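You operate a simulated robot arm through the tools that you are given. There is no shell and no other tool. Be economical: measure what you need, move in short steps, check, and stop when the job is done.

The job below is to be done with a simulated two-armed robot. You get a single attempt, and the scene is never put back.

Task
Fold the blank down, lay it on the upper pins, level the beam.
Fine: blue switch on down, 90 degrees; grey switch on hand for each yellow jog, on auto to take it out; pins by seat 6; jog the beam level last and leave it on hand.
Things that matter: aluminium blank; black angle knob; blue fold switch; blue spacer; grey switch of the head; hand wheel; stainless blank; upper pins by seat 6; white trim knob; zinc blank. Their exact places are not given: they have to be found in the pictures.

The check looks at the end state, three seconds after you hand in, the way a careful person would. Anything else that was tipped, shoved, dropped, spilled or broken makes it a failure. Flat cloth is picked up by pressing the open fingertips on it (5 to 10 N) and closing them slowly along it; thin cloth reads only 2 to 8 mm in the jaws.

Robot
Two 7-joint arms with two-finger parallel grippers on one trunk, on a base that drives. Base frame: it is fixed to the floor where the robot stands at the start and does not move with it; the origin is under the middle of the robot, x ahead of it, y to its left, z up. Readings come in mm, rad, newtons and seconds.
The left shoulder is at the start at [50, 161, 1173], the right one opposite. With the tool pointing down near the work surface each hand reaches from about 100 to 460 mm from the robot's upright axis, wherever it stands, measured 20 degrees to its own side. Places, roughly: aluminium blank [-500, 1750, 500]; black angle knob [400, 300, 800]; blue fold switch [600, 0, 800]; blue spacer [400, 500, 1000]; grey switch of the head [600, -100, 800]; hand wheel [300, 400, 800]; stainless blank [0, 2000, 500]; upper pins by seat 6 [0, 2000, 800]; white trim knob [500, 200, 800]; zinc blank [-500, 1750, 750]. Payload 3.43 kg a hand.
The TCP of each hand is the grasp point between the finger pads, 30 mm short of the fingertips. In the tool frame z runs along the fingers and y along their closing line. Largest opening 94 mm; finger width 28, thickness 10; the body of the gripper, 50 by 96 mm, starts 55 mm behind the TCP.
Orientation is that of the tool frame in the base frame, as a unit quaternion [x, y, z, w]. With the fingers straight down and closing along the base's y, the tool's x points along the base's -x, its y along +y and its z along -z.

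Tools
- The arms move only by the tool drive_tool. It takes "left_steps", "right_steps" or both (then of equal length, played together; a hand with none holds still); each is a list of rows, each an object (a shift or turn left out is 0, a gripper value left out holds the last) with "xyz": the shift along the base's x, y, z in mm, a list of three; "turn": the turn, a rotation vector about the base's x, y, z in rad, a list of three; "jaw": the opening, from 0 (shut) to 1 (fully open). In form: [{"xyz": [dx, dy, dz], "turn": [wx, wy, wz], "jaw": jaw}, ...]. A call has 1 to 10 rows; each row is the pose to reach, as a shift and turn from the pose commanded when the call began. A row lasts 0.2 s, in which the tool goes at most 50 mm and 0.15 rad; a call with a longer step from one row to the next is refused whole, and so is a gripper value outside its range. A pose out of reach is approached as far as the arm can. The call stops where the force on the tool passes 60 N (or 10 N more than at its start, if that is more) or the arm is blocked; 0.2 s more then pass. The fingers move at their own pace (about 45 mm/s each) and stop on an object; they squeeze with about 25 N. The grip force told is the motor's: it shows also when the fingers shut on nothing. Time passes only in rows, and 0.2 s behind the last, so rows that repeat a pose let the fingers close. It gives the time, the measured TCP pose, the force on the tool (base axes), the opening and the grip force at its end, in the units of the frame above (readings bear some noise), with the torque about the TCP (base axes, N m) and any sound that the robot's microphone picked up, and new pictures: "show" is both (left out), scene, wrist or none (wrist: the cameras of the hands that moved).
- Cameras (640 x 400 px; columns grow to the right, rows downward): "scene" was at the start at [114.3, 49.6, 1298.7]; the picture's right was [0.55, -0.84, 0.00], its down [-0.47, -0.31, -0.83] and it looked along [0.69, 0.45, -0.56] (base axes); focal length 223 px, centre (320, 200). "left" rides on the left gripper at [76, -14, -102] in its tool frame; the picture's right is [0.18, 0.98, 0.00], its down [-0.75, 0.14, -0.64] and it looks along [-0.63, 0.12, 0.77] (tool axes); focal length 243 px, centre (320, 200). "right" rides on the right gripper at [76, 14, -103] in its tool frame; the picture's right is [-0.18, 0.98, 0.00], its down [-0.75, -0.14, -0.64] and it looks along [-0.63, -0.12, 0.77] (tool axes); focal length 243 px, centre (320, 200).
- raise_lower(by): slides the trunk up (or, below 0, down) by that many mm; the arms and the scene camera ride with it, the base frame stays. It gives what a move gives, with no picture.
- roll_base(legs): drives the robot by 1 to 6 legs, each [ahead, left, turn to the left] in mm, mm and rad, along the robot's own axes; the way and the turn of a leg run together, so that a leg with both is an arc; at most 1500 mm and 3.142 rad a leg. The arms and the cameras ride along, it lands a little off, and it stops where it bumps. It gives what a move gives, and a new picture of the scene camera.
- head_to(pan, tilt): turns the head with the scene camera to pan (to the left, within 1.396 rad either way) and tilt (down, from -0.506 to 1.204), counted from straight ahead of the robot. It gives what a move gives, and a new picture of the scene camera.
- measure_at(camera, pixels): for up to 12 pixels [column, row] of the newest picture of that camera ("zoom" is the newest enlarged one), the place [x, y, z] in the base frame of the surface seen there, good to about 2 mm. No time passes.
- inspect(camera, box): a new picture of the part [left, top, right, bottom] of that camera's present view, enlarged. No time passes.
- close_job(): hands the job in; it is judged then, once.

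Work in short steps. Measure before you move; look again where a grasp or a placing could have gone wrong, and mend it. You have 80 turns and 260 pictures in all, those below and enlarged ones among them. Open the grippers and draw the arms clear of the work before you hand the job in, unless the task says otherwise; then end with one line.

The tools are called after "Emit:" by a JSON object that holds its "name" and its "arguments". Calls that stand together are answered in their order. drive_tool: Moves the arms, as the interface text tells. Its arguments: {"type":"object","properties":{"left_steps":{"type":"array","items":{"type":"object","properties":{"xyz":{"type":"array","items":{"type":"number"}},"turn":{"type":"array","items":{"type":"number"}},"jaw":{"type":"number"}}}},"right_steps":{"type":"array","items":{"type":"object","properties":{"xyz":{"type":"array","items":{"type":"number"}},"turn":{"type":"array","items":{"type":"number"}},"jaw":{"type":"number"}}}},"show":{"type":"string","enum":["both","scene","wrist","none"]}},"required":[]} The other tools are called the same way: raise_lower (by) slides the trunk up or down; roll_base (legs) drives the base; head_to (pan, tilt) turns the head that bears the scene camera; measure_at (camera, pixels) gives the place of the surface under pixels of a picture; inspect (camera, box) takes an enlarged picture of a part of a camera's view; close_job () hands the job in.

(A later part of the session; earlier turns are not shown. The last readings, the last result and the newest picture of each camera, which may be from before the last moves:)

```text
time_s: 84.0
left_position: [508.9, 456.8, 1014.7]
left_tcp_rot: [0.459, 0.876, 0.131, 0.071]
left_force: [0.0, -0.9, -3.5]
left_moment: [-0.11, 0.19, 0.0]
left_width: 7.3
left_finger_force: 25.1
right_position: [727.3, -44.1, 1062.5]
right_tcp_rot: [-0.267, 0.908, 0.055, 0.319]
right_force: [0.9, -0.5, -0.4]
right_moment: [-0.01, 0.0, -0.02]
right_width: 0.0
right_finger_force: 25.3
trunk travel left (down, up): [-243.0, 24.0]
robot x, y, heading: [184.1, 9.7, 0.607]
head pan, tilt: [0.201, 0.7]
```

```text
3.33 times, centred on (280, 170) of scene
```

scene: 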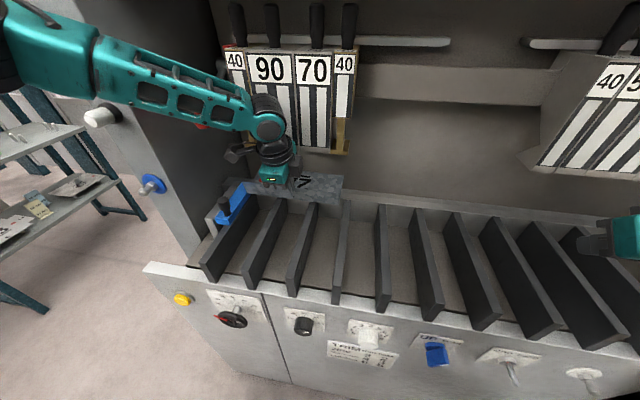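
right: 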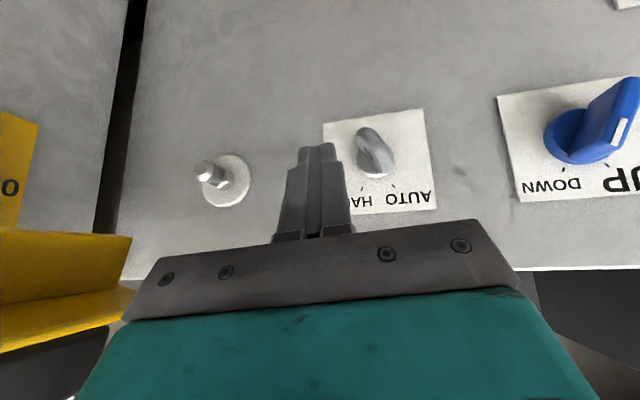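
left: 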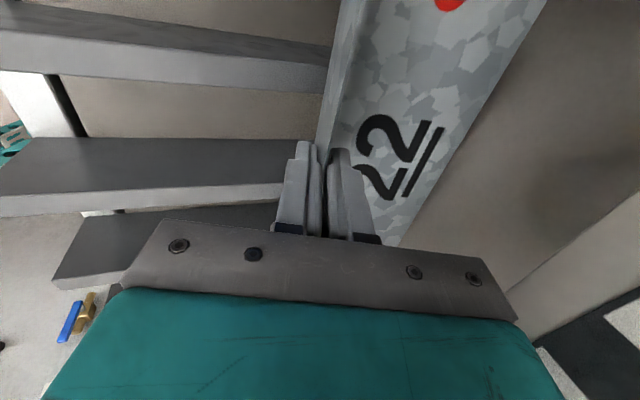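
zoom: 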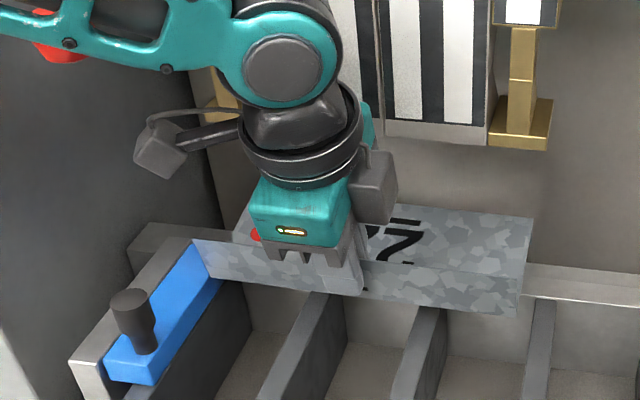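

The blank lifts level and firm (3.5 N weight). I lift another 40 mm so flange 2 clears the jaw edge.

Emit:
{"name": "drive_tool", "arguments": {"left_steps": [{"xyz": [0, 0, 10]}, {"xyz": [0, 0, 20]}, {"xyz": [0, 0, 30]}, {"xyz": [0, 0, 40]}, {"xyz": [0, 0, 40]}], "show": "both"}}

Emit:
{"name": "inspect", "arguments": {"camera": "scene", "box": [200, 90, 360, 230]}}

Emit:
{"name": "inspect", "arguments": {"camera": "left", "box": [240, 0, 600, 260]}}

Emit:
{"name": "measure_at", "arguments": {"camera": "left", "pixels": [[430, 200], [480, 120], [510, 60], [400, 130], [450, 30], [420, 215]]}}

```text
time_s: 85.2
left_position: [509.0, 455.1, 1054.6]
left_tcp_rot: [0.459, 0.876, 0.132, 0.071]
left_force: [-0.5, -0.7, -4.4]
left_moment: [-0.11, 0.16, -0.03]
left_width: 6.9
left_finger_force: 25.6
right_position: [728.2, -43.7, 1061.8]
right_tcp_rot: [-0.268, 0.907, 0.055, 0.319]
right_force: [-0.4, -0.9, -0.3]
right_moment: [-0.02, 0.04, 0.02]
right_width: 0.0
right_finger_force: 24.6
trunk travel left (down, up): [-243.0, 24.0]
robot x, y, heading: [181.1, 8.7, 0.607]
head pan, tilt: [0.201, 0.7]
```

scene: 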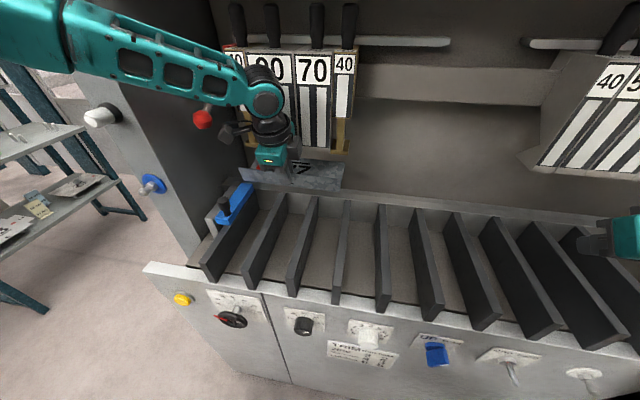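
left: 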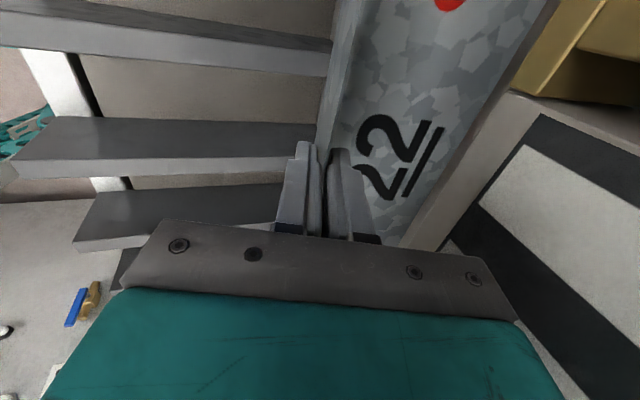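

```text
2.86 times, centred on (280, 160) of scene
```

zoom: 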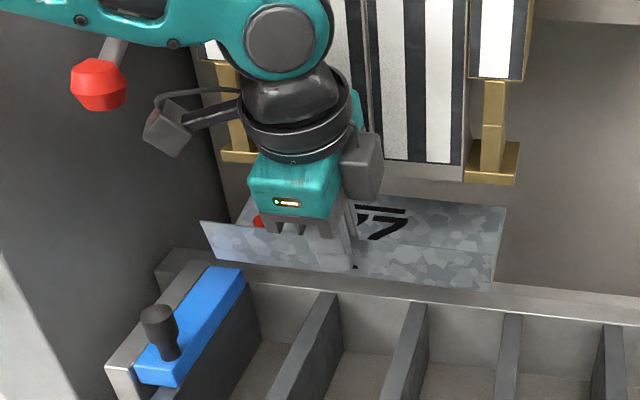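

```text
1.54 times, centred on (420, 130) of left
```

zoom: 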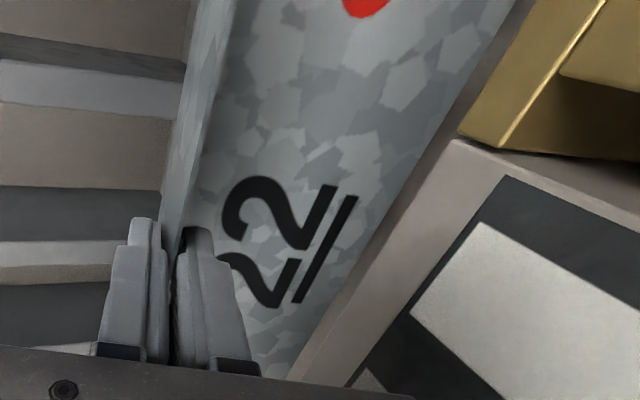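

```text
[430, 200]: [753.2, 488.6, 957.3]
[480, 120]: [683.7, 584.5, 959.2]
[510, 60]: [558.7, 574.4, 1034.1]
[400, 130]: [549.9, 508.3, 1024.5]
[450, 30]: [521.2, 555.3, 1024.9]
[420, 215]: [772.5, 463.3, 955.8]
```

The blank's flat is at z≈1025–1034, flange 2 clear of the jaw. I back the base out 380 mm.

Emit:
{"name": "roll_base", "arguments": {"legs": [[-380, 0, 0]]}}

Emit:
{"name": "head_to", "arguments": {"pan": 1.0, "tilt": 0.4}}

Emit:
{"name": "inspect", "arguments": {"camera": "left", "box": [240, 0, 600, 260]}}

```text
time_s: 87.6
left_position: [194.5, 240.4, 1055.5]
left_tcp_rot: [0.457, 0.877, 0.133, 0.07]
left_force: [0.1, 0.6, -3.7]
left_moment: [-0.1, 0.19, -0.01]
left_width: 7.1
left_finger_force: 25.7
right_position: [415.4, -260.1, 1062.1]
right_tcp_rot: [-0.268, 0.907, 0.055, 0.32]
right_force: [-0.5, 0.3, -0.8]
right_moment: [-0.03, -0.01, 0.0]
right_width: 0.3
right_finger_force: 25.1
trunk travel left (down, up): [-243.0, 24.0]
robot x, y, heading: [-134.8, -204.6, 0.61]
head pan, tilt: [0.201, 0.7]
```

scene: 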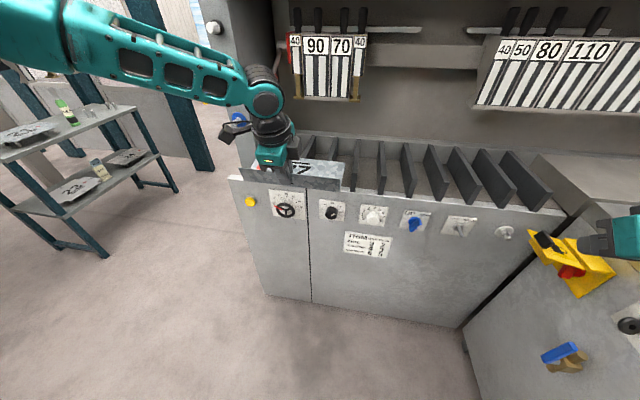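

```text
time_s: 88.7
left_position: [195.0, 240.3, 1056.7]
left_tcp_rot: [0.458, 0.876, 0.132, 0.07]
left_force: [0.5, -0.2, -3.5]
left_moment: [-0.1, 0.18, 0.02]
left_width: 7.3
left_finger_force: 25.1
right_position: [415.8, -258.8, 1061.1]
right_tcp_rot: [-0.269, 0.907, 0.055, 0.319]
right_force: [0.7, 0.4, 0.3]
right_moment: [-0.01, 0.03, 0.0]
right_width: 0.0
right_finger_force: 24.6
trunk travel left (down, up): [-243.0, 24.0]
robot x, y, heading: [-135.3, -206.5, 0.602]
head pan, tilt: [1.0, 0.4]
```

scene: 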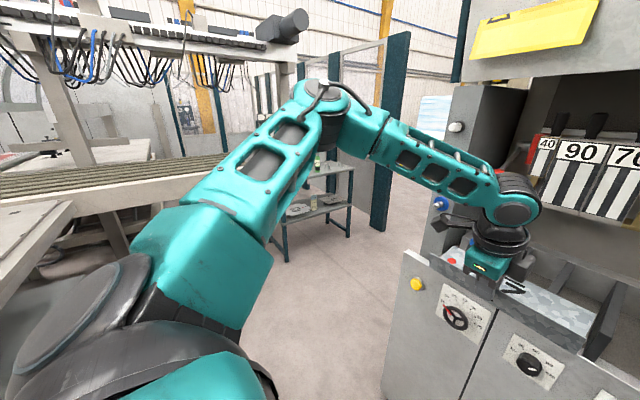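

```text
1.54 times, centred on (420, 130) of left
```

zoom: 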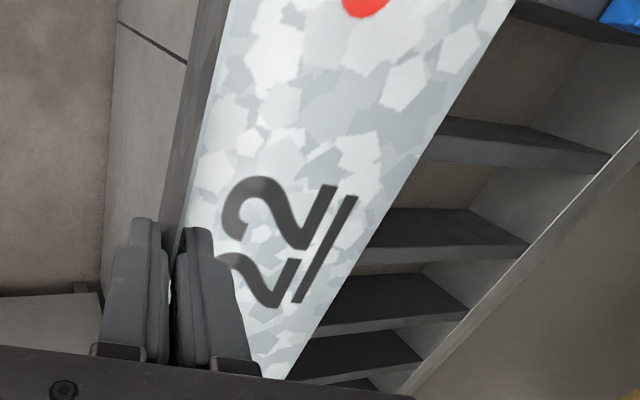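

Blank is out. I turn the base left toward the rack (≈1.4 rad) and look.

Emit:
{"name": "roll_base", "arguments": {"legs": [[0, 0, 1.4]]}}

Emit:
{"name": "head_to", "arguments": {"pan": -0.35, "tilt": 0.35}}

```text
time_s: 92.6
left_position: [-524.4, 183.3, 1055.7]
left_tcp_rot: [-0.225, 0.963, 0.146, -0.034]
left_force: [-0.1, 0.0, -3.0]
left_moment: [-0.21, -0.07, -0.02]
left_width: 7.1
left_finger_force: 25.2
right_position: [1.5, 328.5, 1063.3]
right_tcp_rot: [0.796, -0.511, -0.25, -0.206]
right_force: [-0.2, 0.3, -0.6]
right_moment: [0.01, 0.01, -0.02]
right_width: 0.2
right_finger_force: 24.7
trunk travel left (down, up): [-243.0, 24.0]
robot x, y, heading: [-130.4, -206.4, 2.034]
head pan, tilt: [1.0, 0.4]
```

scene: 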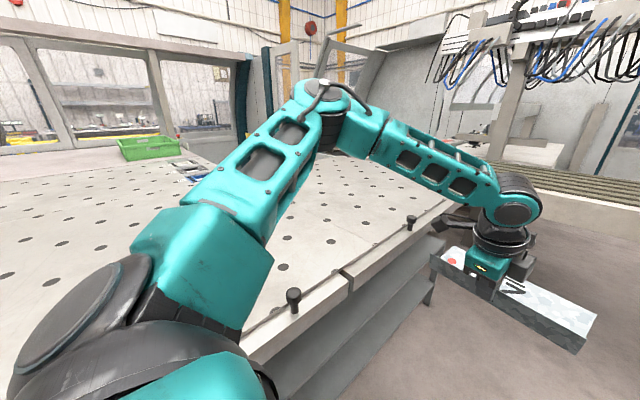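

```text
time_s: 94.1
left_position: [-523.7, 183.9, 1055.5]
left_tcp_rot: [-0.226, 0.963, 0.146, -0.034]
left_force: [1.7, 0.2, -3.9]
left_moment: [-0.17, -0.05, 0.02]
left_width: 7.3
left_finger_force: 24.9
right_position: [2.2, 327.9, 1061.0]
right_tcp_rot: [0.796, -0.512, -0.25, -0.206]
right_force: [0.3, 0.4, 0.3]
right_moment: [0.0, -0.02, -0.02]
right_width: 0.1
right_finger_force: 24.6
trunk travel left (down, up): [-243.0, 24.0]
robot x, y, heading: [-130.8, -203.1, 2.032]
head pan, tilt: [-0.351, 0.351]
```

scene: 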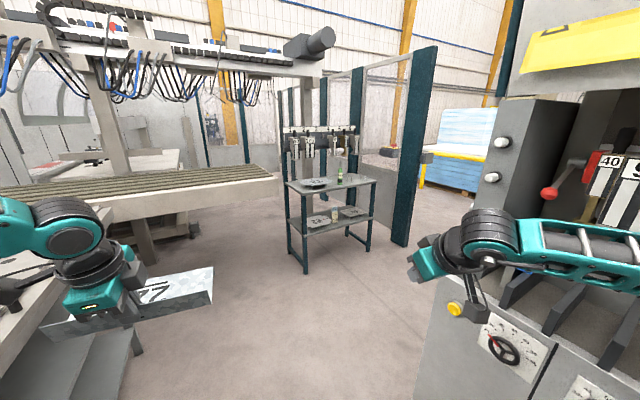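

The rack is in view at (330,185). I zoom and measure shelf corners and pins.

Emit:
{"name": "inspect", "arguments": {"camera": "scene", "box": [270, 110, 398, 190]}}

Emit:
{"name": "inspect", "arguments": {"camera": "scene", "box": [332, 160, 384, 190]}}

```text
5.00 times, centred on (334, 150) of scene
```

zoom: 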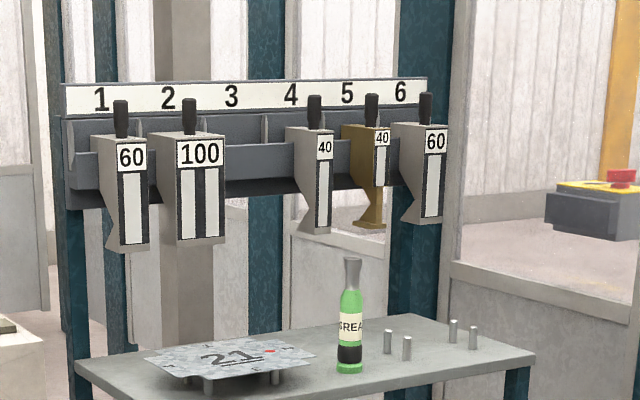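

```text
12.31 times, centred on (358, 175) of scene
```

zoom: 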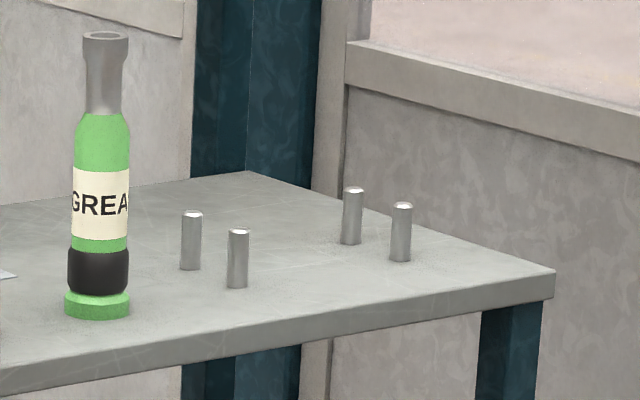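

Emit:
{"name": "measure_at", "arguments": {"camera": "zoom", "pixels": [[191, 222], [238, 240], [352, 200], [401, 215], [190, 255], [238, 275], [352, 232], [401, 252], [10, 375], [545, 282], [250, 178], [98, 310]]}}

Emit:
{"name": "measure_at", "arguments": {"camera": "scene", "pixels": [[287, 185], [300, 187], [372, 178], [320, 191], [290, 150], [318, 152], [352, 152], [340, 130]]}}

```text
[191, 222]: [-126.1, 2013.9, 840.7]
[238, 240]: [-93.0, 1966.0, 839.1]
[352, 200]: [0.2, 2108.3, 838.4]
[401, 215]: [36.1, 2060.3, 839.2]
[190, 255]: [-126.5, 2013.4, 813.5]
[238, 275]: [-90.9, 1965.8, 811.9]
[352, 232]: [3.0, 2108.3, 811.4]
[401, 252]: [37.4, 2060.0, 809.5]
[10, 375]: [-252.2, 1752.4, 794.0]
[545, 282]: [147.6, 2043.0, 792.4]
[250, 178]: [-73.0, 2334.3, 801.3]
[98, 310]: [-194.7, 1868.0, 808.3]
```

```text
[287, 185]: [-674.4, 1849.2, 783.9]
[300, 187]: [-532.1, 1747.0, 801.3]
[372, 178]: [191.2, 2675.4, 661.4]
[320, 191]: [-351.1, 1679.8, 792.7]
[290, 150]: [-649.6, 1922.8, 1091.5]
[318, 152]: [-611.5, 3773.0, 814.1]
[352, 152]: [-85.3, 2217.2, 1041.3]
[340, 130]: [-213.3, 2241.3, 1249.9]
```

Pins: rectangle ~158×59 mm, tops z≈848, centre ≈(-45,2043), rack axis at 36.4°. I measure obstacles (teal post, fence) and the blank's present tilt.

Emit:
{"name": "measure_at", "arguments": {"camera": "scene", "pixels": [[400, 242], [408, 240], [390, 225], [368, 250], [306, 270], [430, 190], [500, 220], [380, 330], [440, 280], [270, 240], [260, 180], [130, 350]]}}

Emit:
{"name": "inspect", "arguments": {"camera": "left", "box": [240, 0, 600, 260]}}

Emit:
{"name": "measure_at", "arguments": {"camera": "left", "pixels": [[370, 60], [440, 60], [500, 60], [350, 120], [400, 130], [450, 120], [350, 20], [420, 20], [500, 20], [345, 60]]}}

```text
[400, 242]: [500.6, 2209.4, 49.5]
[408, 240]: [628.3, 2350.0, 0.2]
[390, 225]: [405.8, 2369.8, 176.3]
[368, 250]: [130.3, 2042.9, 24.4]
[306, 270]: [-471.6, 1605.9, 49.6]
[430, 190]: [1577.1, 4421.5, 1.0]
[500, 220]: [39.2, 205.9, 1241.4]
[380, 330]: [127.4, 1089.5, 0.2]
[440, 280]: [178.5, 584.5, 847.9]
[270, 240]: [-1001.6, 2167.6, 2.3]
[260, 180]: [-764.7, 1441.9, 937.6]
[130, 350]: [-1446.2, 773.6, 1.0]
```

```text
1.54 times, centred on (420, 130) of left
```

zoom: 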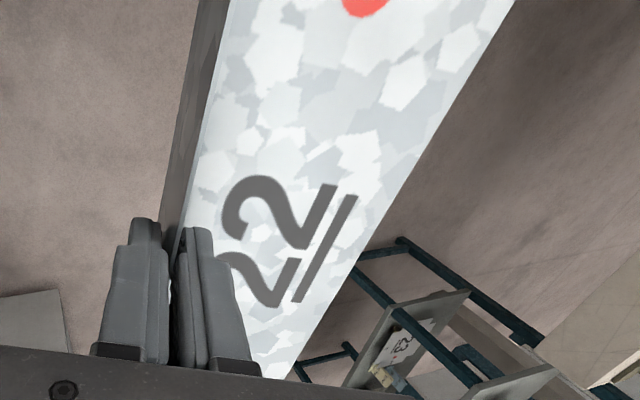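

```text
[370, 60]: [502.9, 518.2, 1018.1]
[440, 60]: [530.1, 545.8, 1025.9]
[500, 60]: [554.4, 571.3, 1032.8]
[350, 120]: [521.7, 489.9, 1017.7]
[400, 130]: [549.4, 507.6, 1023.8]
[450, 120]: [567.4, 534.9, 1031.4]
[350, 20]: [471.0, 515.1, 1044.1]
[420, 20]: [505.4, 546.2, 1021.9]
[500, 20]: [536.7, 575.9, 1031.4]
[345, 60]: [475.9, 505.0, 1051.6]
```

Path plan: tuck both hands in, face +y, pass the machine's corner with x≈-330, then approach the rack square (heading ≈2.206). First the tuck.

Emit:
{"name": "drive_tool", "arguments": {"left_steps": [{"xyz": [8, -16, 0]}, {"xyz": [16, -32, 0]}, {"xyz": [24, -48, 0]}, {"xyz": [32, -64, 0]}, {"xyz": [40, -80, 0]}, {"xyz": [40, -80, 0]}], "right_steps": [{"xyz": [3, -32, 0]}, {"xyz": [5, -64, 0]}, {"xyz": [8, -97, 0]}, {"xyz": [10, -129, 0]}, {"xyz": [13, -161, 0]}, {"xyz": [13, -161, 0]}], "show": "scene"}}

Emit:
{"name": "roll_base", "arguments": {"legs": [[0, 0, -0.46], [200, 200, 0]]}}

```text
time_s: 95.5
left_position: [-485.4, 102.5, 1056.0]
left_tcp_rot: [-0.225, 0.963, 0.145, -0.034]
left_force: [-0.2, 0.1, -4.1]
left_moment: [-0.19, -0.05, 0.03]
left_width: 7.3
left_finger_force: 25.2
right_position: [6.7, 273.6, 1061.2]
right_tcp_rot: [0.796, -0.512, -0.25, -0.206]
right_force: [0.4, -0.7, -0.4]
right_moment: [-0.01, -0.03, 0.0]
right_width: 0.0
right_finger_force: 24.7
right hand out of reach, approached as far as the arm can: row 2, 3, 4, 5, 6
trunk travel left (down, up): [-243.0, 24.0]
robot x, y, heading: [-128.2, -204.8, 2.03]
head pan, tilt: [-0.351, 0.351]
```

scene: 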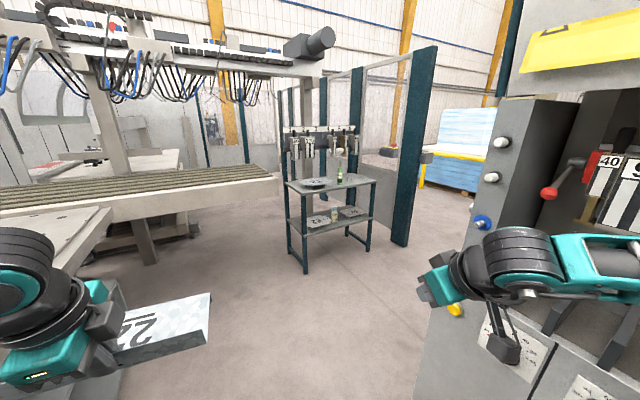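

```text
time_s: 98.8
left_position: [-509.5, 429.3, 1055.8]
left_tcp_rot: [0.002, 0.989, 0.15, 0.001]
left_force: [0.1, 0.8, -3.7]
left_moment: [-0.24, 0.03, 0.01]
left_width: 7.4
left_finger_force: 25.3
right_position: [6.3, 362.4, 1061.1]
right_tcp_rot: [-0.657, 0.681, 0.195, 0.257]
right_force: [-0.5, 0.0, -0.4]
right_moment: [-0.01, 0.0, -0.01]
right_width: 0.0
right_finger_force: 25.0
trunk travel left (down, up): [-243.0, 24.0]
robot x, y, heading: [-333.4, -7.0, 1.571]
head pan, tilt: [-0.351, 0.351]
```

scene: 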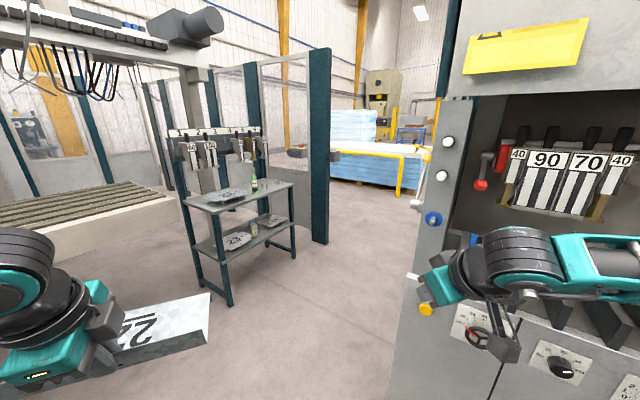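

I check how far the right forearm sticks out before passing the machine corner.

Emit:
{"name": "measure_at", "arguments": {"camera": "scene", "pixels": [[630, 260], [560, 250], [425, 285], [432, 220], [425, 150], [395, 380]]}}

Emit:
{"name": "head_to", "arguments": {"pan": -1.1, "tilt": 0.4}}

```text
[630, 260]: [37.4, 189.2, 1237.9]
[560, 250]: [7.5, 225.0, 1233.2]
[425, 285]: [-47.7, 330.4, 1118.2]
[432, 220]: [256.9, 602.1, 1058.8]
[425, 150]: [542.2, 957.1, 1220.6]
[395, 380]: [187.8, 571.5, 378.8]
```

```text
time_s: 99.9
left_position: [-509.9, 428.6, 1056.8]
left_tcp_rot: [0.002, 0.989, 0.15, 0.002]
left_force: [-0.5, 0.3, -3.8]
left_moment: [-0.24, 0.01, 0.02]
left_width: 7.4
left_finger_force: 25.0
right_position: [4.8, 361.0, 1060.5]
right_tcp_rot: [-0.656, 0.682, 0.195, 0.258]
right_force: [-0.4, -0.3, -0.7]
right_moment: [-0.02, -0.03, 0.01]
right_width: 0.0
right_finger_force: 25.2
trunk travel left (down, up): [-243.0, 24.0]
robot x, y, heading: [-331.3, -5.0, 1.563]
head pan, tilt: [-1.1, 0.4]
```

scene: 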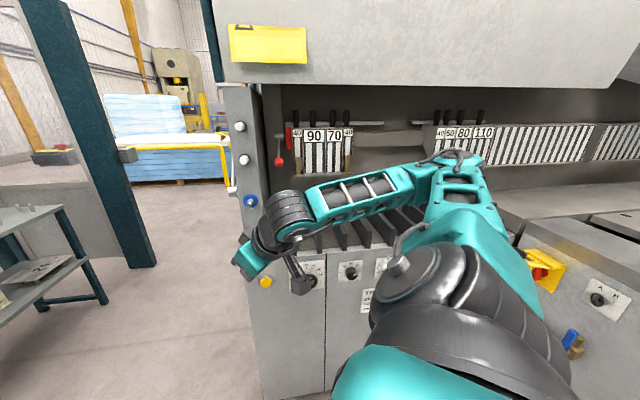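

Emit:
{"name": "measure_at", "arguments": {"camera": "scene", "pixels": [[480, 165], [490, 220], [430, 175], [250, 200], [232, 190], [262, 350], [125, 155], [130, 250]]}}

```text
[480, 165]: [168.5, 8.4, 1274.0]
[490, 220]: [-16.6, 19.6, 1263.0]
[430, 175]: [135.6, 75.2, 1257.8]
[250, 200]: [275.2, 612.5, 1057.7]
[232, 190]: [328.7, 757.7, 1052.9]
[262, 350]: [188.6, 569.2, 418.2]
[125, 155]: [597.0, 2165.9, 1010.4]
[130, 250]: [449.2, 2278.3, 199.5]
```

Elbow sticks out to x≈200. I keep heading ≈1.57 (yawing the hand later instead), shift 100 left, pass the corner, then go right toward a point short of the rack; the trunk goes up first so the blank clears the bottle.

Emit:
{"name": "raise_lower", "arguments": {"by": 23}}

Emit:
{"name": "roll_base", "arguments": {"legs": [[0, 100, 0], [855, 0, 0], [400, -500, 0]]}}

Emit:
{"name": "head_to", "arguments": {"pan": 0.2, "tilt": 0.5}}

```text
time_s: 100.6
left_position: [-510.2, 428.8, 1078.4]
left_tcp_rot: [0.002, 0.989, 0.15, 0.001]
left_force: [0.3, -0.5, -3.8]
left_moment: [-0.25, 0.04, -0.03]
left_width: 7.3
left_finger_force: 25.1
right_position: [5.4, 360.8, 1083.4]
right_tcp_rot: [-0.656, 0.682, 0.195, 0.258]
right_force: [-0.4, 0.1, 0.9]
right_moment: [-0.01, 0.02, 0.02]
right_width: 0.0
right_finger_force: 25.2
trunk travel left (down, up): [-266.0, 1.0]
robot x, y, heading: [-335.3, -5.8, 1.561]
head pan, tilt: [-1.1, 0.4]
```

```text
time_s: 102.0
left_position: [-584.9, 445.5, 1077.6]
left_tcp_rot: [0.0, 0.989, 0.148, 0.001]
left_force: [0.2, 0.6, -3.5]
left_moment: [-0.2, -0.01, 0.01]
left_width: 7.2
left_finger_force: 24.8
right_position: [-69.0, 381.9, 1085.0]
right_tcp_rot: [-0.658, 0.68, 0.196, 0.258]
right_force: [0.1, 0.3, -0.5]
right_moment: [-0.01, 0.02, 0.03]
right_width: 0.1
right_finger_force: 24.6
trunk travel left (down, up): [-266.0, 1.0]
robot x, y, heading: [-405.9, 12.7, 1.57]
head pan, tilt: [-1.1, 0.4]
stopped in leg 2: the robot was blocked; the commanded pose is now the measured one
```

scene: 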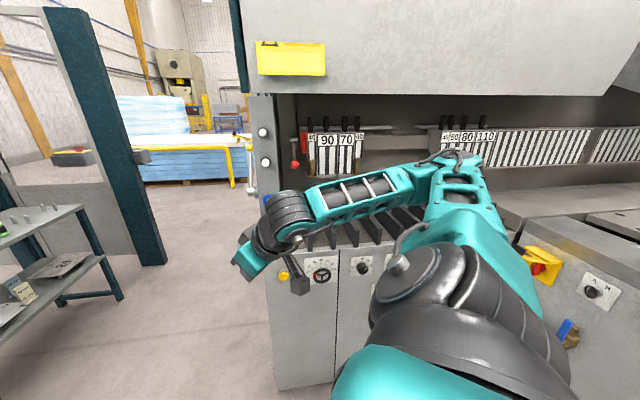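

```text
time_s: 103.5
left_position: [-584.8, 446.2, 1078.5]
left_tcp_rot: [0.0, 0.989, 0.149, 0.002]
left_force: [-0.3, -0.5, -4.2]
left_moment: [-0.21, 0.02, -0.03]
left_width: 7.3
left_finger_force: 25.4
right_position: [-68.5, 382.4, 1083.7]
right_tcp_rot: [-0.658, 0.68, 0.197, 0.258]
right_force: [0.4, 0.4, 0.1]
right_moment: [0.0, 0.01, 0.01]
right_width: 0.0
right_finger_force: 24.9
trunk travel left (down, up): [-266.0, 1.0]
robot x, y, heading: [-406.1, 16.0, 1.572]
head pan, tilt: [0.201, 0.499]
```

scene: 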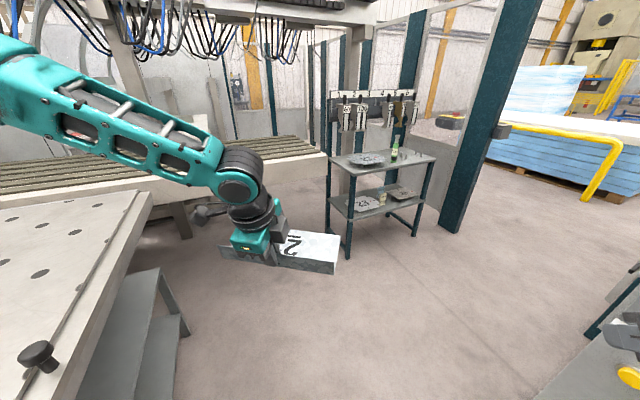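

Blocked: something to the left – likely the perforated table beside my left arm/base. I measure it.

Emit:
{"name": "measure_at", "arguments": {"camera": "scene", "pixels": [[150, 195], [100, 300], [60, 380], [185, 330], [160, 275], [120, 390], [250, 200], [320, 160], [60, 100]]}}

Emit:
{"name": "head_to", "arguments": {"pan": 1.0, "tilt": 0.8}}

```text
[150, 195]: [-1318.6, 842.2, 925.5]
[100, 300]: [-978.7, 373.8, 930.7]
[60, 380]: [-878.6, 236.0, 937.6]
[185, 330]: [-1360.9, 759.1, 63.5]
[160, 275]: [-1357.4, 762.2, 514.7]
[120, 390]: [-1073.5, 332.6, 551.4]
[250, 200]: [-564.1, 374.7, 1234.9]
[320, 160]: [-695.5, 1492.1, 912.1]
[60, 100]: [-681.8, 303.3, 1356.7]
```

```text
time_s: 104.6
left_position: [-584.8, 446.0, 1078.3]
left_tcp_rot: [0.0, 0.989, 0.149, 0.001]
left_force: [0.6, -0.4, -4.6]
left_moment: [-0.22, 0.02, 0.06]
left_width: 7.4
left_finger_force: 25.0
right_position: [-69.8, 382.0, 1084.9]
right_tcp_rot: [-0.658, 0.68, 0.197, 0.257]
right_force: [0.4, 0.7, -0.5]
right_moment: [0.02, -0.03, -0.01]
right_width: 0.0
right_finger_force: 25.1
trunk travel left (down, up): [-266.0, 1.0]
robot x, y, heading: [-405.6, 15.8, 1.568]
head pan, tilt: [1.0, 0.799]
```

scene: 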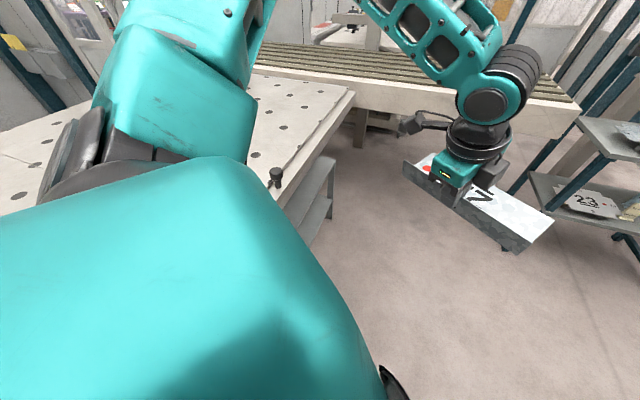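

The base (≈250 mm radius) touched the table edge, which recedes ahead. I step right 45 mm, go forward, then curve left around the machine corner.

Emit:
{"name": "roll_base", "arguments": {"legs": [[0, -45, 0], [180, 0, 0], [200, 80, 0], [450, 0, 0]]}}

```text
time_s: 110.2
left_position: [-621.5, 1279.4, 1077.7]
left_tcp_rot: [0.001, 0.989, 0.148, 0.001]
left_force: [-0.6, 0.9, -3.5]
left_moment: [-0.2, 0.0, -0.01]
left_width: 7.4
left_finger_force: 25.6
right_position: [-106.2, 1216.3, 1083.9]
right_tcp_rot: [-0.658, 0.68, 0.195, 0.258]
right_force: [-0.2, -0.5, -0.7]
right_moment: [-0.01, -0.02, -0.02]
right_width: 0.4
right_finger_force: 25.0
trunk travel left (down, up): [-266.0, 1.0]
robot x, y, heading: [-439.5, 846.7, 1.573]
head pan, tilt: [1.0, 0.799]
```

scene: 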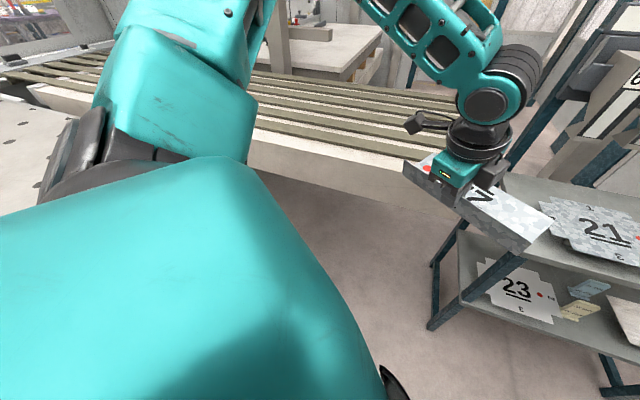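

Past the corner. Now diagonal right-forward to stand off before the rack at about (167,1250).

Emit:
{"name": "roll_base", "arguments": {"legs": [[403, -607, 0]]}}

Emit:
{"name": "head_to", "arguments": {"pan": 0.15, "tilt": 0.6}}

```text
time_s: 114.2
left_position: [-11.5, 1681.2, 1078.5]
left_tcp_rot: [-0.001, 0.989, 0.149, 0.001]
left_force: [0.4, 0.6, -3.7]
left_moment: [-0.23, 0.01, 0.01]
left_width: 7.5
left_finger_force: 25.3
right_position: [503.3, 1617.5, 1083.8]
right_tcp_rot: [-0.66, 0.678, 0.197, 0.257]
right_force: [-0.8, 0.0, -0.6]
right_moment: [0.01, 0.0, -0.03]
right_width: 0.0
right_finger_force: 24.6
trunk travel left (down, up): [-266.0, 1.0]
robot x, y, heading: [167.0, 1250.1, 1.575]
head pan, tilt: [1.0, 0.799]
```

scene: 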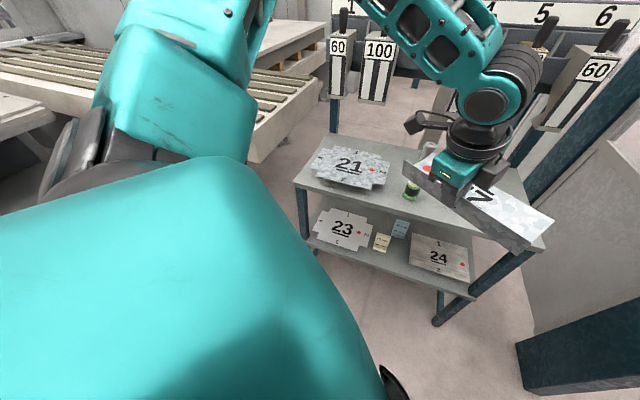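

```text
time_s: 115.4
left_position: [-12.1, 1680.3, 1078.6]
left_tcp_rot: [-0.001, 0.989, 0.15, 0.001]
left_force: [-0.6, 0.3, -3.5]
left_moment: [-0.22, 0.0, 0.01]
left_width: 7.2
left_finger_force: 25.5
right_position: [503.8, 1616.6, 1083.8]
right_tcp_rot: [-0.659, 0.679, 0.197, 0.257]
right_force: [0.4, -0.1, 0.4]
right_moment: [0.0, -0.01, 0.03]
right_width: 0.1
right_finger_force: 24.8
trunk travel left (down, up): [-266.0, 1.0]
robot x, y, heading: [166.9, 1245.0, 1.569]
head pan, tilt: [0.15, 0.6]
```

scene: 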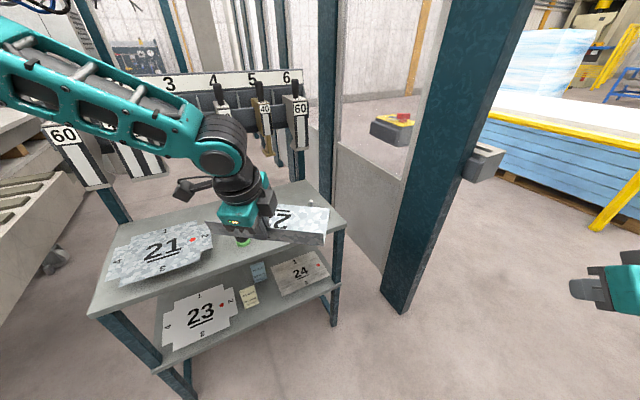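

Clear. I un-lean the hand 0.2 rad to level the blank, then yaw it 0.635 rad to match the rack.

Emit:
{"name": "drive_tool", "arguments": {"left_steps": [{"turn": [-0.1, 0, 0]}, {"turn": [-0.2, 0, 0]}, {"turn": [-0.2, 0, 0]}], "show": "none"}}

Emit:
{"name": "drive_tool", "arguments": {"left_steps": [{"turn": [0, 0, 0.13]}, {"turn": [0, 0, 0.26]}, {"turn": [0, 0, 0.39]}, {"turn": [0, 0, 0.52]}, {"turn": [0, 0, 0.635]}, {"turn": [0, 0, 0.635]}], "show": "both"}}

Emit:
{"name": "measure_at", "arguments": {"camera": "left", "pixels": [[370, 60], [440, 60], [500, 60], [350, 120], [400, 130], [450, 120], [370, 15], [430, 15], [510, 15], [345, 60]]}}

```text
time_s: 116.2
left_position: [-10.7, 1681.3, 1078.0]
left_tcp_rot: [-0.001, 0.999, 0.05, 0.001]
left_force: [-0.1, 0.2, -4.0]
left_moment: [-0.19, 0.08, 0.03]
left_width: 7.3
left_finger_force: 24.7
right_position: [502.7, 1617.4, 1083.2]
right_tcp_rot: [-0.658, 0.679, 0.196, 0.258]
right_force: [0.5, -0.3, 0.8]
right_moment: [0.03, -0.01, 0.01]
right_width: 0.0
right_finger_force: 25.0
trunk travel left (down, up): [-266.0, 1.0]
robot x, y, heading: [165.4, 1249.9, 1.574]
head pan, tilt: [0.15, 0.6]
```

```text
time_s: 117.6
left_position: [-11.7, 1681.5, 1078.7]
left_tcp_rot: [-0.314, 0.948, 0.047, -0.016]
left_force: [0.3, -0.2, -4.5]
left_moment: [-0.13, -0.11, -0.01]
left_width: 6.9
left_finger_force: 25.6
right_position: [503.7, 1617.9, 1083.9]
right_tcp_rot: [-0.659, 0.679, 0.197, 0.257]
right_force: [-0.6, 0.7, -0.1]
right_moment: [-0.03, -0.01, -0.02]
right_width: 0.0
right_finger_force: 25.0
trunk travel left (down, up): [-266.0, 1.0]
robot x, y, heading: [165.2, 1250.3, 1.574]
head pan, tilt: [0.15, 0.6]
```

scene: 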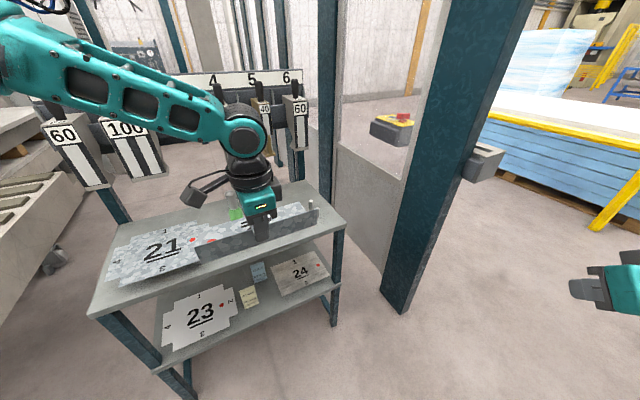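
left: 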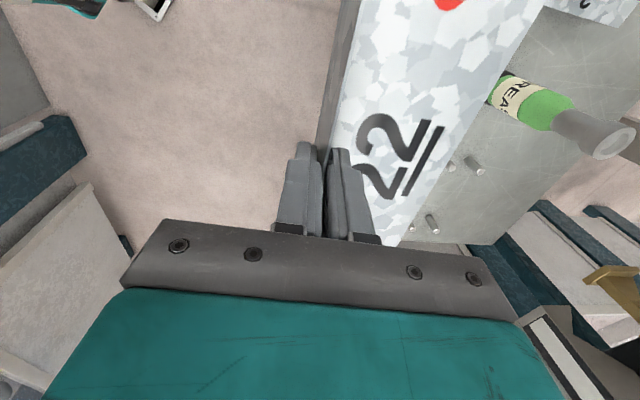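

```text
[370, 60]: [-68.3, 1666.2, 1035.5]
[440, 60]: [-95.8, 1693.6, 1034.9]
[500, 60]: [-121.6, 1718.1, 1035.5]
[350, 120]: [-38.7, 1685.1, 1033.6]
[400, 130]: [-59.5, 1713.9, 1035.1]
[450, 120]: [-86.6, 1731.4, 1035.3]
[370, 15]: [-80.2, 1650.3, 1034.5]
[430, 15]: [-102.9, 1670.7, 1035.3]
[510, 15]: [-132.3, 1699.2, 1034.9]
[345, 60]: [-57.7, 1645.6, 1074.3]
```

The blank is level (z≈1035, TCP 43.5 above) and yaw 36.6° matches the rack. I measure the pins in the left picture for the final target.

Emit:
{"name": "inspect", "arguments": {"camera": "left", "box": [380, 60, 620, 260]}}

Emit:
{"name": "measure_at", "arguments": {"camera": "left", "pixels": [[480, 171], [451, 168], [436, 229], [414, 227], [478, 168], [434, 225]]}}

Emit:
{"name": "measure_at", "arguments": {"camera": "scene", "pixels": [[311, 203], [311, 207], [345, 228], [88, 315], [318, 213]]}}

```text
2.00 times, centred on (500, 160) of left
```

zoom: 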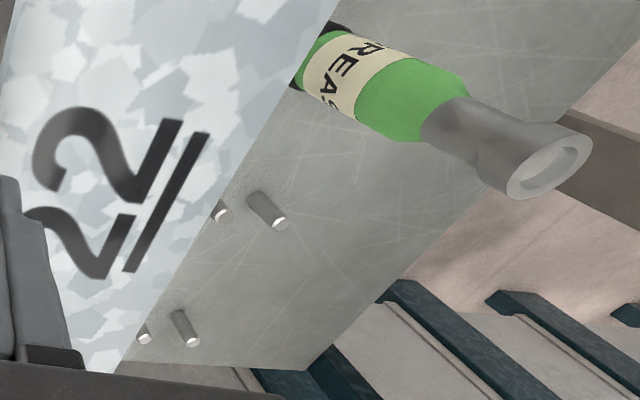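

```text
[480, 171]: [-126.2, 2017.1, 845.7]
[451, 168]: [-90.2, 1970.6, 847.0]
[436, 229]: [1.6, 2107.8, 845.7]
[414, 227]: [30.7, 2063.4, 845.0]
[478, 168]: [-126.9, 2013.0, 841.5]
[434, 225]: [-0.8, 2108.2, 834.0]
```

```text
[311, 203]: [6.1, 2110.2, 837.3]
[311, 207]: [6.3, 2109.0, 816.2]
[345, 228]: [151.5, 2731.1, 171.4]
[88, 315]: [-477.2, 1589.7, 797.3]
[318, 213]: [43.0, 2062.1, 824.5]
```

Pin tops z≈846, centre (-45.5, 2040), so the TCP target is (-14.7, 1998). I approach in an L-shape to keep the blank clear of the grease bottle.

Emit:
{"name": "roll_base", "arguments": {"legs": [[0, -100, 0], [316, 0, 0], [0, 100, 0]]}}

Emit:
{"name": "head_to", "arguments": {"pan": 0.3, "tilt": 0.8}}

Emit:
{"name": "inspect", "arguments": {"camera": "left", "box": [300, 0, 640, 260]}}

```text
time_s: 121.2
left_position: [-10.1, 1995.4, 1078.2]
left_tcp_rot: [-0.312, 0.949, 0.047, -0.014]
left_force: [0.8, -0.5, -4.2]
left_moment: [-0.18, -0.12, 0.01]
left_width: 7.5
left_finger_force: 25.2
right_position: [504.7, 1929.8, 1085.6]
right_tcp_rot: [-0.657, 0.681, 0.195, 0.258]
right_force: [0.3, 0.2, 0.3]
right_moment: [-0.01, 0.0, 0.01]
right_width: 0.3
right_finger_force: 24.6
trunk travel left (down, up): [-266.0, 1.0]
robot x, y, heading: [167.1, 1563.7, 1.572]
head pan, tilt: [0.15, 0.6]
```

scene: 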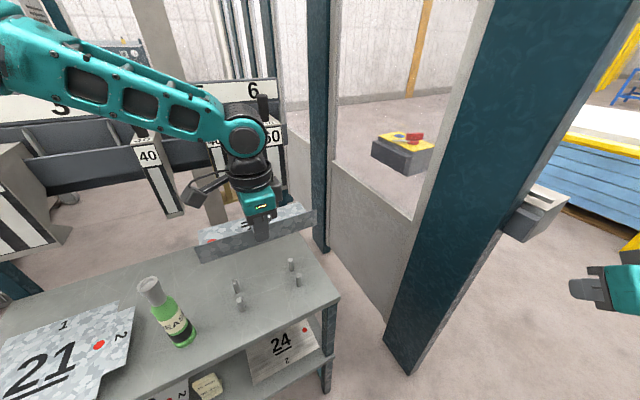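

```text
time_s: 121.9
left_position: [-8.7, 1993.6, 1078.0]
left_tcp_rot: [-0.311, 0.949, 0.047, -0.015]
left_force: [0.3, 0.7, -4.4]
left_moment: [-0.14, -0.11, 0.0]
left_width: 6.9
left_finger_force: 24.4
right_position: [506.6, 1929.0, 1083.4]
right_tcp_rot: [-0.658, 0.68, 0.197, 0.257]
right_force: [1.0, 0.3, 0.4]
right_moment: [-0.02, -0.01, -0.03]
right_width: 0.0
right_finger_force: 25.1
trunk travel left (down, up): [-266.0, 1.0]
robot x, y, heading: [169.0, 1563.2, 1.569]
head pan, tilt: [0.3, 0.799]
```

scene: 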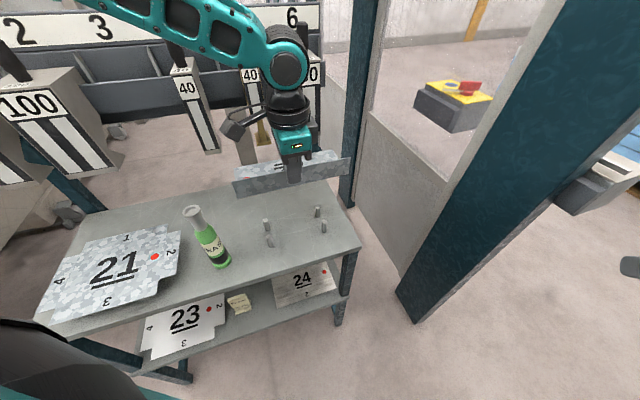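

```text
1.54 times, centred on (470, 130) of left
```

zoom: 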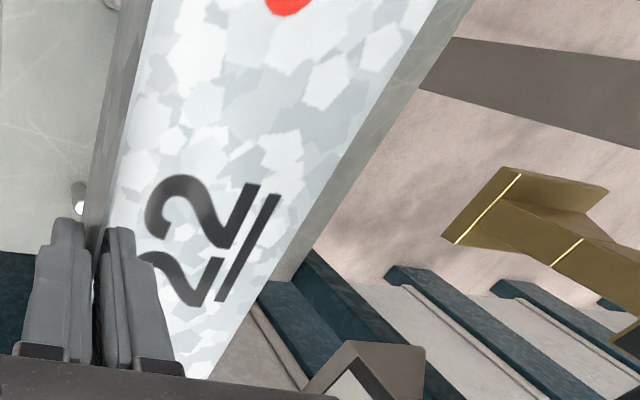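

Over the pins, about 5 mm off. I correct by (-5,+4) and lower the trunk 170 mm, then check.

Emit:
{"name": "drive_tool", "arguments": {"left_steps": [{"xyz": [-5, 4, 0]}, {"xyz": [-5, 4, 0]}], "show": "none"}}

Emit:
{"name": "raise_lower", "arguments": {"by": -170}}

Emit:
{"name": "head_to", "arguments": {"pan": 0.35, "tilt": 0.65}}

Emit:
{"name": "inspect", "arguments": {"camera": "scene", "box": [200, 140, 400, 280]}}

Emit:
{"name": "inspect", "arguments": {"camera": "left", "box": [200, 0, 600, 260]}}

```text
time_s: 122.5
left_position: [-15.0, 1997.5, 1077.5]
left_tcp_rot: [-0.311, 0.949, 0.047, -0.015]
left_force: [0.2, 0.2, -3.3]
left_moment: [-0.17, -0.12, -0.01]
left_width: 7.3
left_finger_force: 24.6
right_position: [506.4, 1929.2, 1084.0]
right_tcp_rot: [-0.658, 0.68, 0.196, 0.258]
right_force: [-0.1, -0.8, 0.0]
right_moment: [0.0, -0.01, -0.01]
right_width: 0.1
right_finger_force: 25.0
trunk travel left (down, up): [-266.0, 1.0]
robot x, y, heading: [166.1, 1561.1, 1.573]
head pan, tilt: [0.3, 0.799]
```

```text
time_s: 124.4
left_position: [-14.2, 1997.7, 908.0]
left_tcp_rot: [-0.311, 0.949, 0.047, -0.015]
left_force: [0.2, 0.1, -3.7]
left_moment: [-0.17, -0.11, -0.01]
left_width: 7.4
left_finger_force: 25.2
right_position: [506.2, 1929.0, 913.4]
right_tcp_rot: [-0.657, 0.68, 0.197, 0.258]
right_force: [-0.4, 0.4, -0.4]
right_moment: [0.04, 0.01, 0.01]
right_width: 0.0
right_finger_force: 24.6
trunk travel left (down, up): [-96.0, 171.0]
robot x, y, heading: [170.1, 1564.8, 1.568]
head pan, tilt: [0.3, 0.799]
```

```text
time_s: 125.1
left_position: [-14.0, 1997.9, 908.6]
left_tcp_rot: [-0.311, 0.949, 0.048, -0.015]
left_force: [-0.3, -0.2, -4.4]
left_moment: [-0.16, -0.05, 0.01]
left_width: 7.1
left_finger_force: 25.0
right_position: [506.8, 1929.4, 914.0]
right_tcp_rot: [-0.657, 0.681, 0.196, 0.258]
right_force: [-0.7, -0.2, -0.4]
right_moment: [-0.02, 0.02, -0.02]
right_width: 0.0
right_finger_force: 24.6
trunk travel left (down, up): [-96.0, 171.0]
robot x, y, heading: [167.1, 1559.4, 1.568]
head pan, tilt: [0.351, 0.649]
```

scene: 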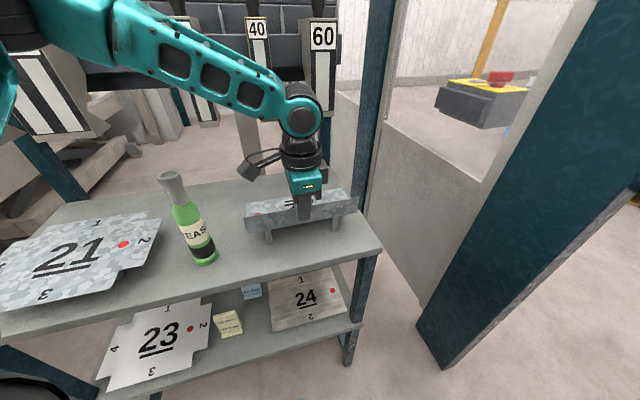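

```text
2.86 times, centred on (300, 210) of scene
```

zoom: 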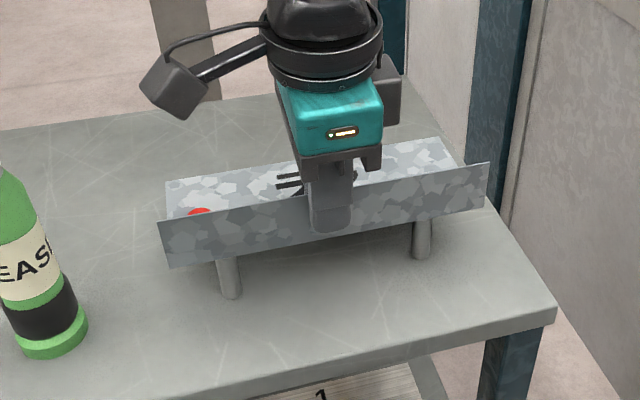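

```text
1.54 times, centred on (400, 130) of left
```

zoom: 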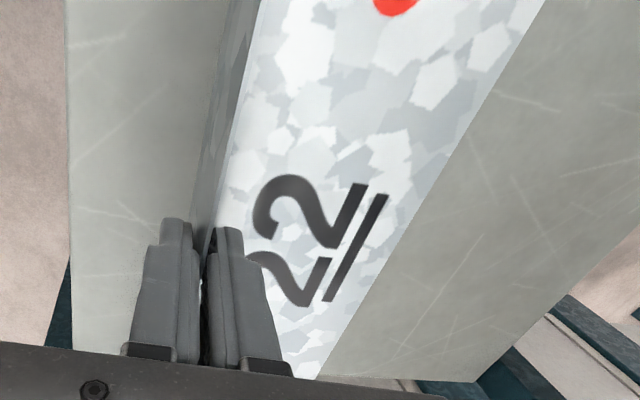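

The blank is centred over the pins. I lower 16 mm, then the last few mm watching the force.

Emit:
{"name": "raise_lower", "arguments": {"by": -16}}

Emit:
{"name": "drive_tool", "arguments": {"left_steps": [{"xyz": [0, 0, -1.5]}, {"xyz": [0, 0, -3]}, {"xyz": [0, 0, -3]}], "show": "scene"}}

Emit:
{"name": "inspect", "arguments": {"camera": "scene", "box": [200, 130, 400, 270]}}

```text
time_s: 125.8
left_position: [-14.9, 1997.0, 892.5]
left_tcp_rot: [-0.311, 0.949, 0.048, -0.015]
left_force: [-0.8, -0.7, 1.7]
left_moment: [-0.39, 0.34, 0.05]
left_width: 7.4
left_finger_force: 24.6
right_position: [505.6, 1929.3, 898.1]
right_tcp_rot: [-0.657, 0.68, 0.196, 0.258]
right_force: [0.5, 0.5, 0.8]
right_moment: [0.01, 0.03, 0.0]
right_width: 0.0
right_finger_force: 25.4
trunk travel left (down, up): [-80.0, 187.0]
robot x, y, heading: [164.1, 1561.4, 1.569]
head pan, tilt: [0.351, 0.649]
```

```text
time_s: 126.6
left_position: [-13.6, 1998.2, 890.6]
left_tcp_rot: [-0.311, 0.949, 0.049, -0.014]
left_force: [-0.2, -4.6, 17.1]
left_moment: [0.01, -0.07, 0.02]
left_width: 7.3
left_finger_force: 24.7
right_position: [505.9, 1927.7, 897.9]
right_tcp_rot: [-0.657, 0.68, 0.197, 0.258]
right_force: [-0.5, 0.1, -1.0]
right_moment: [0.01, 0.0, 0.03]
right_width: 0.0
right_finger_force: 25.4
trunk travel left (down, up): [-80.0, 187.0]
robot x, y, heading: [165.2, 1561.1, 1.567]
head pan, tilt: [0.351, 0.649]
```

scene: 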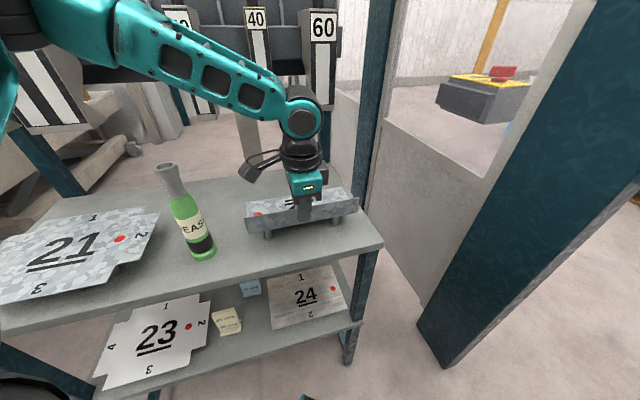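

```text
2.86 times, centred on (300, 200) of scene
```

zoom: 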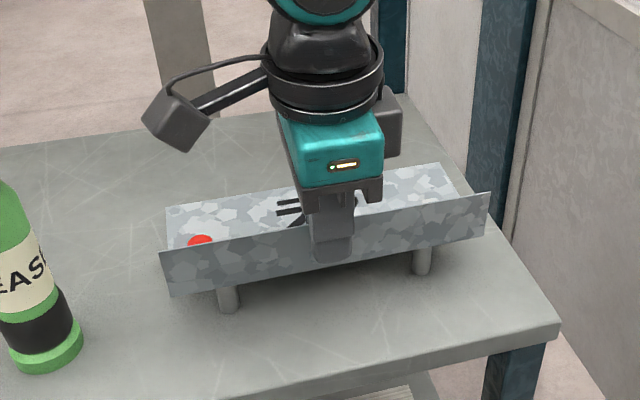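

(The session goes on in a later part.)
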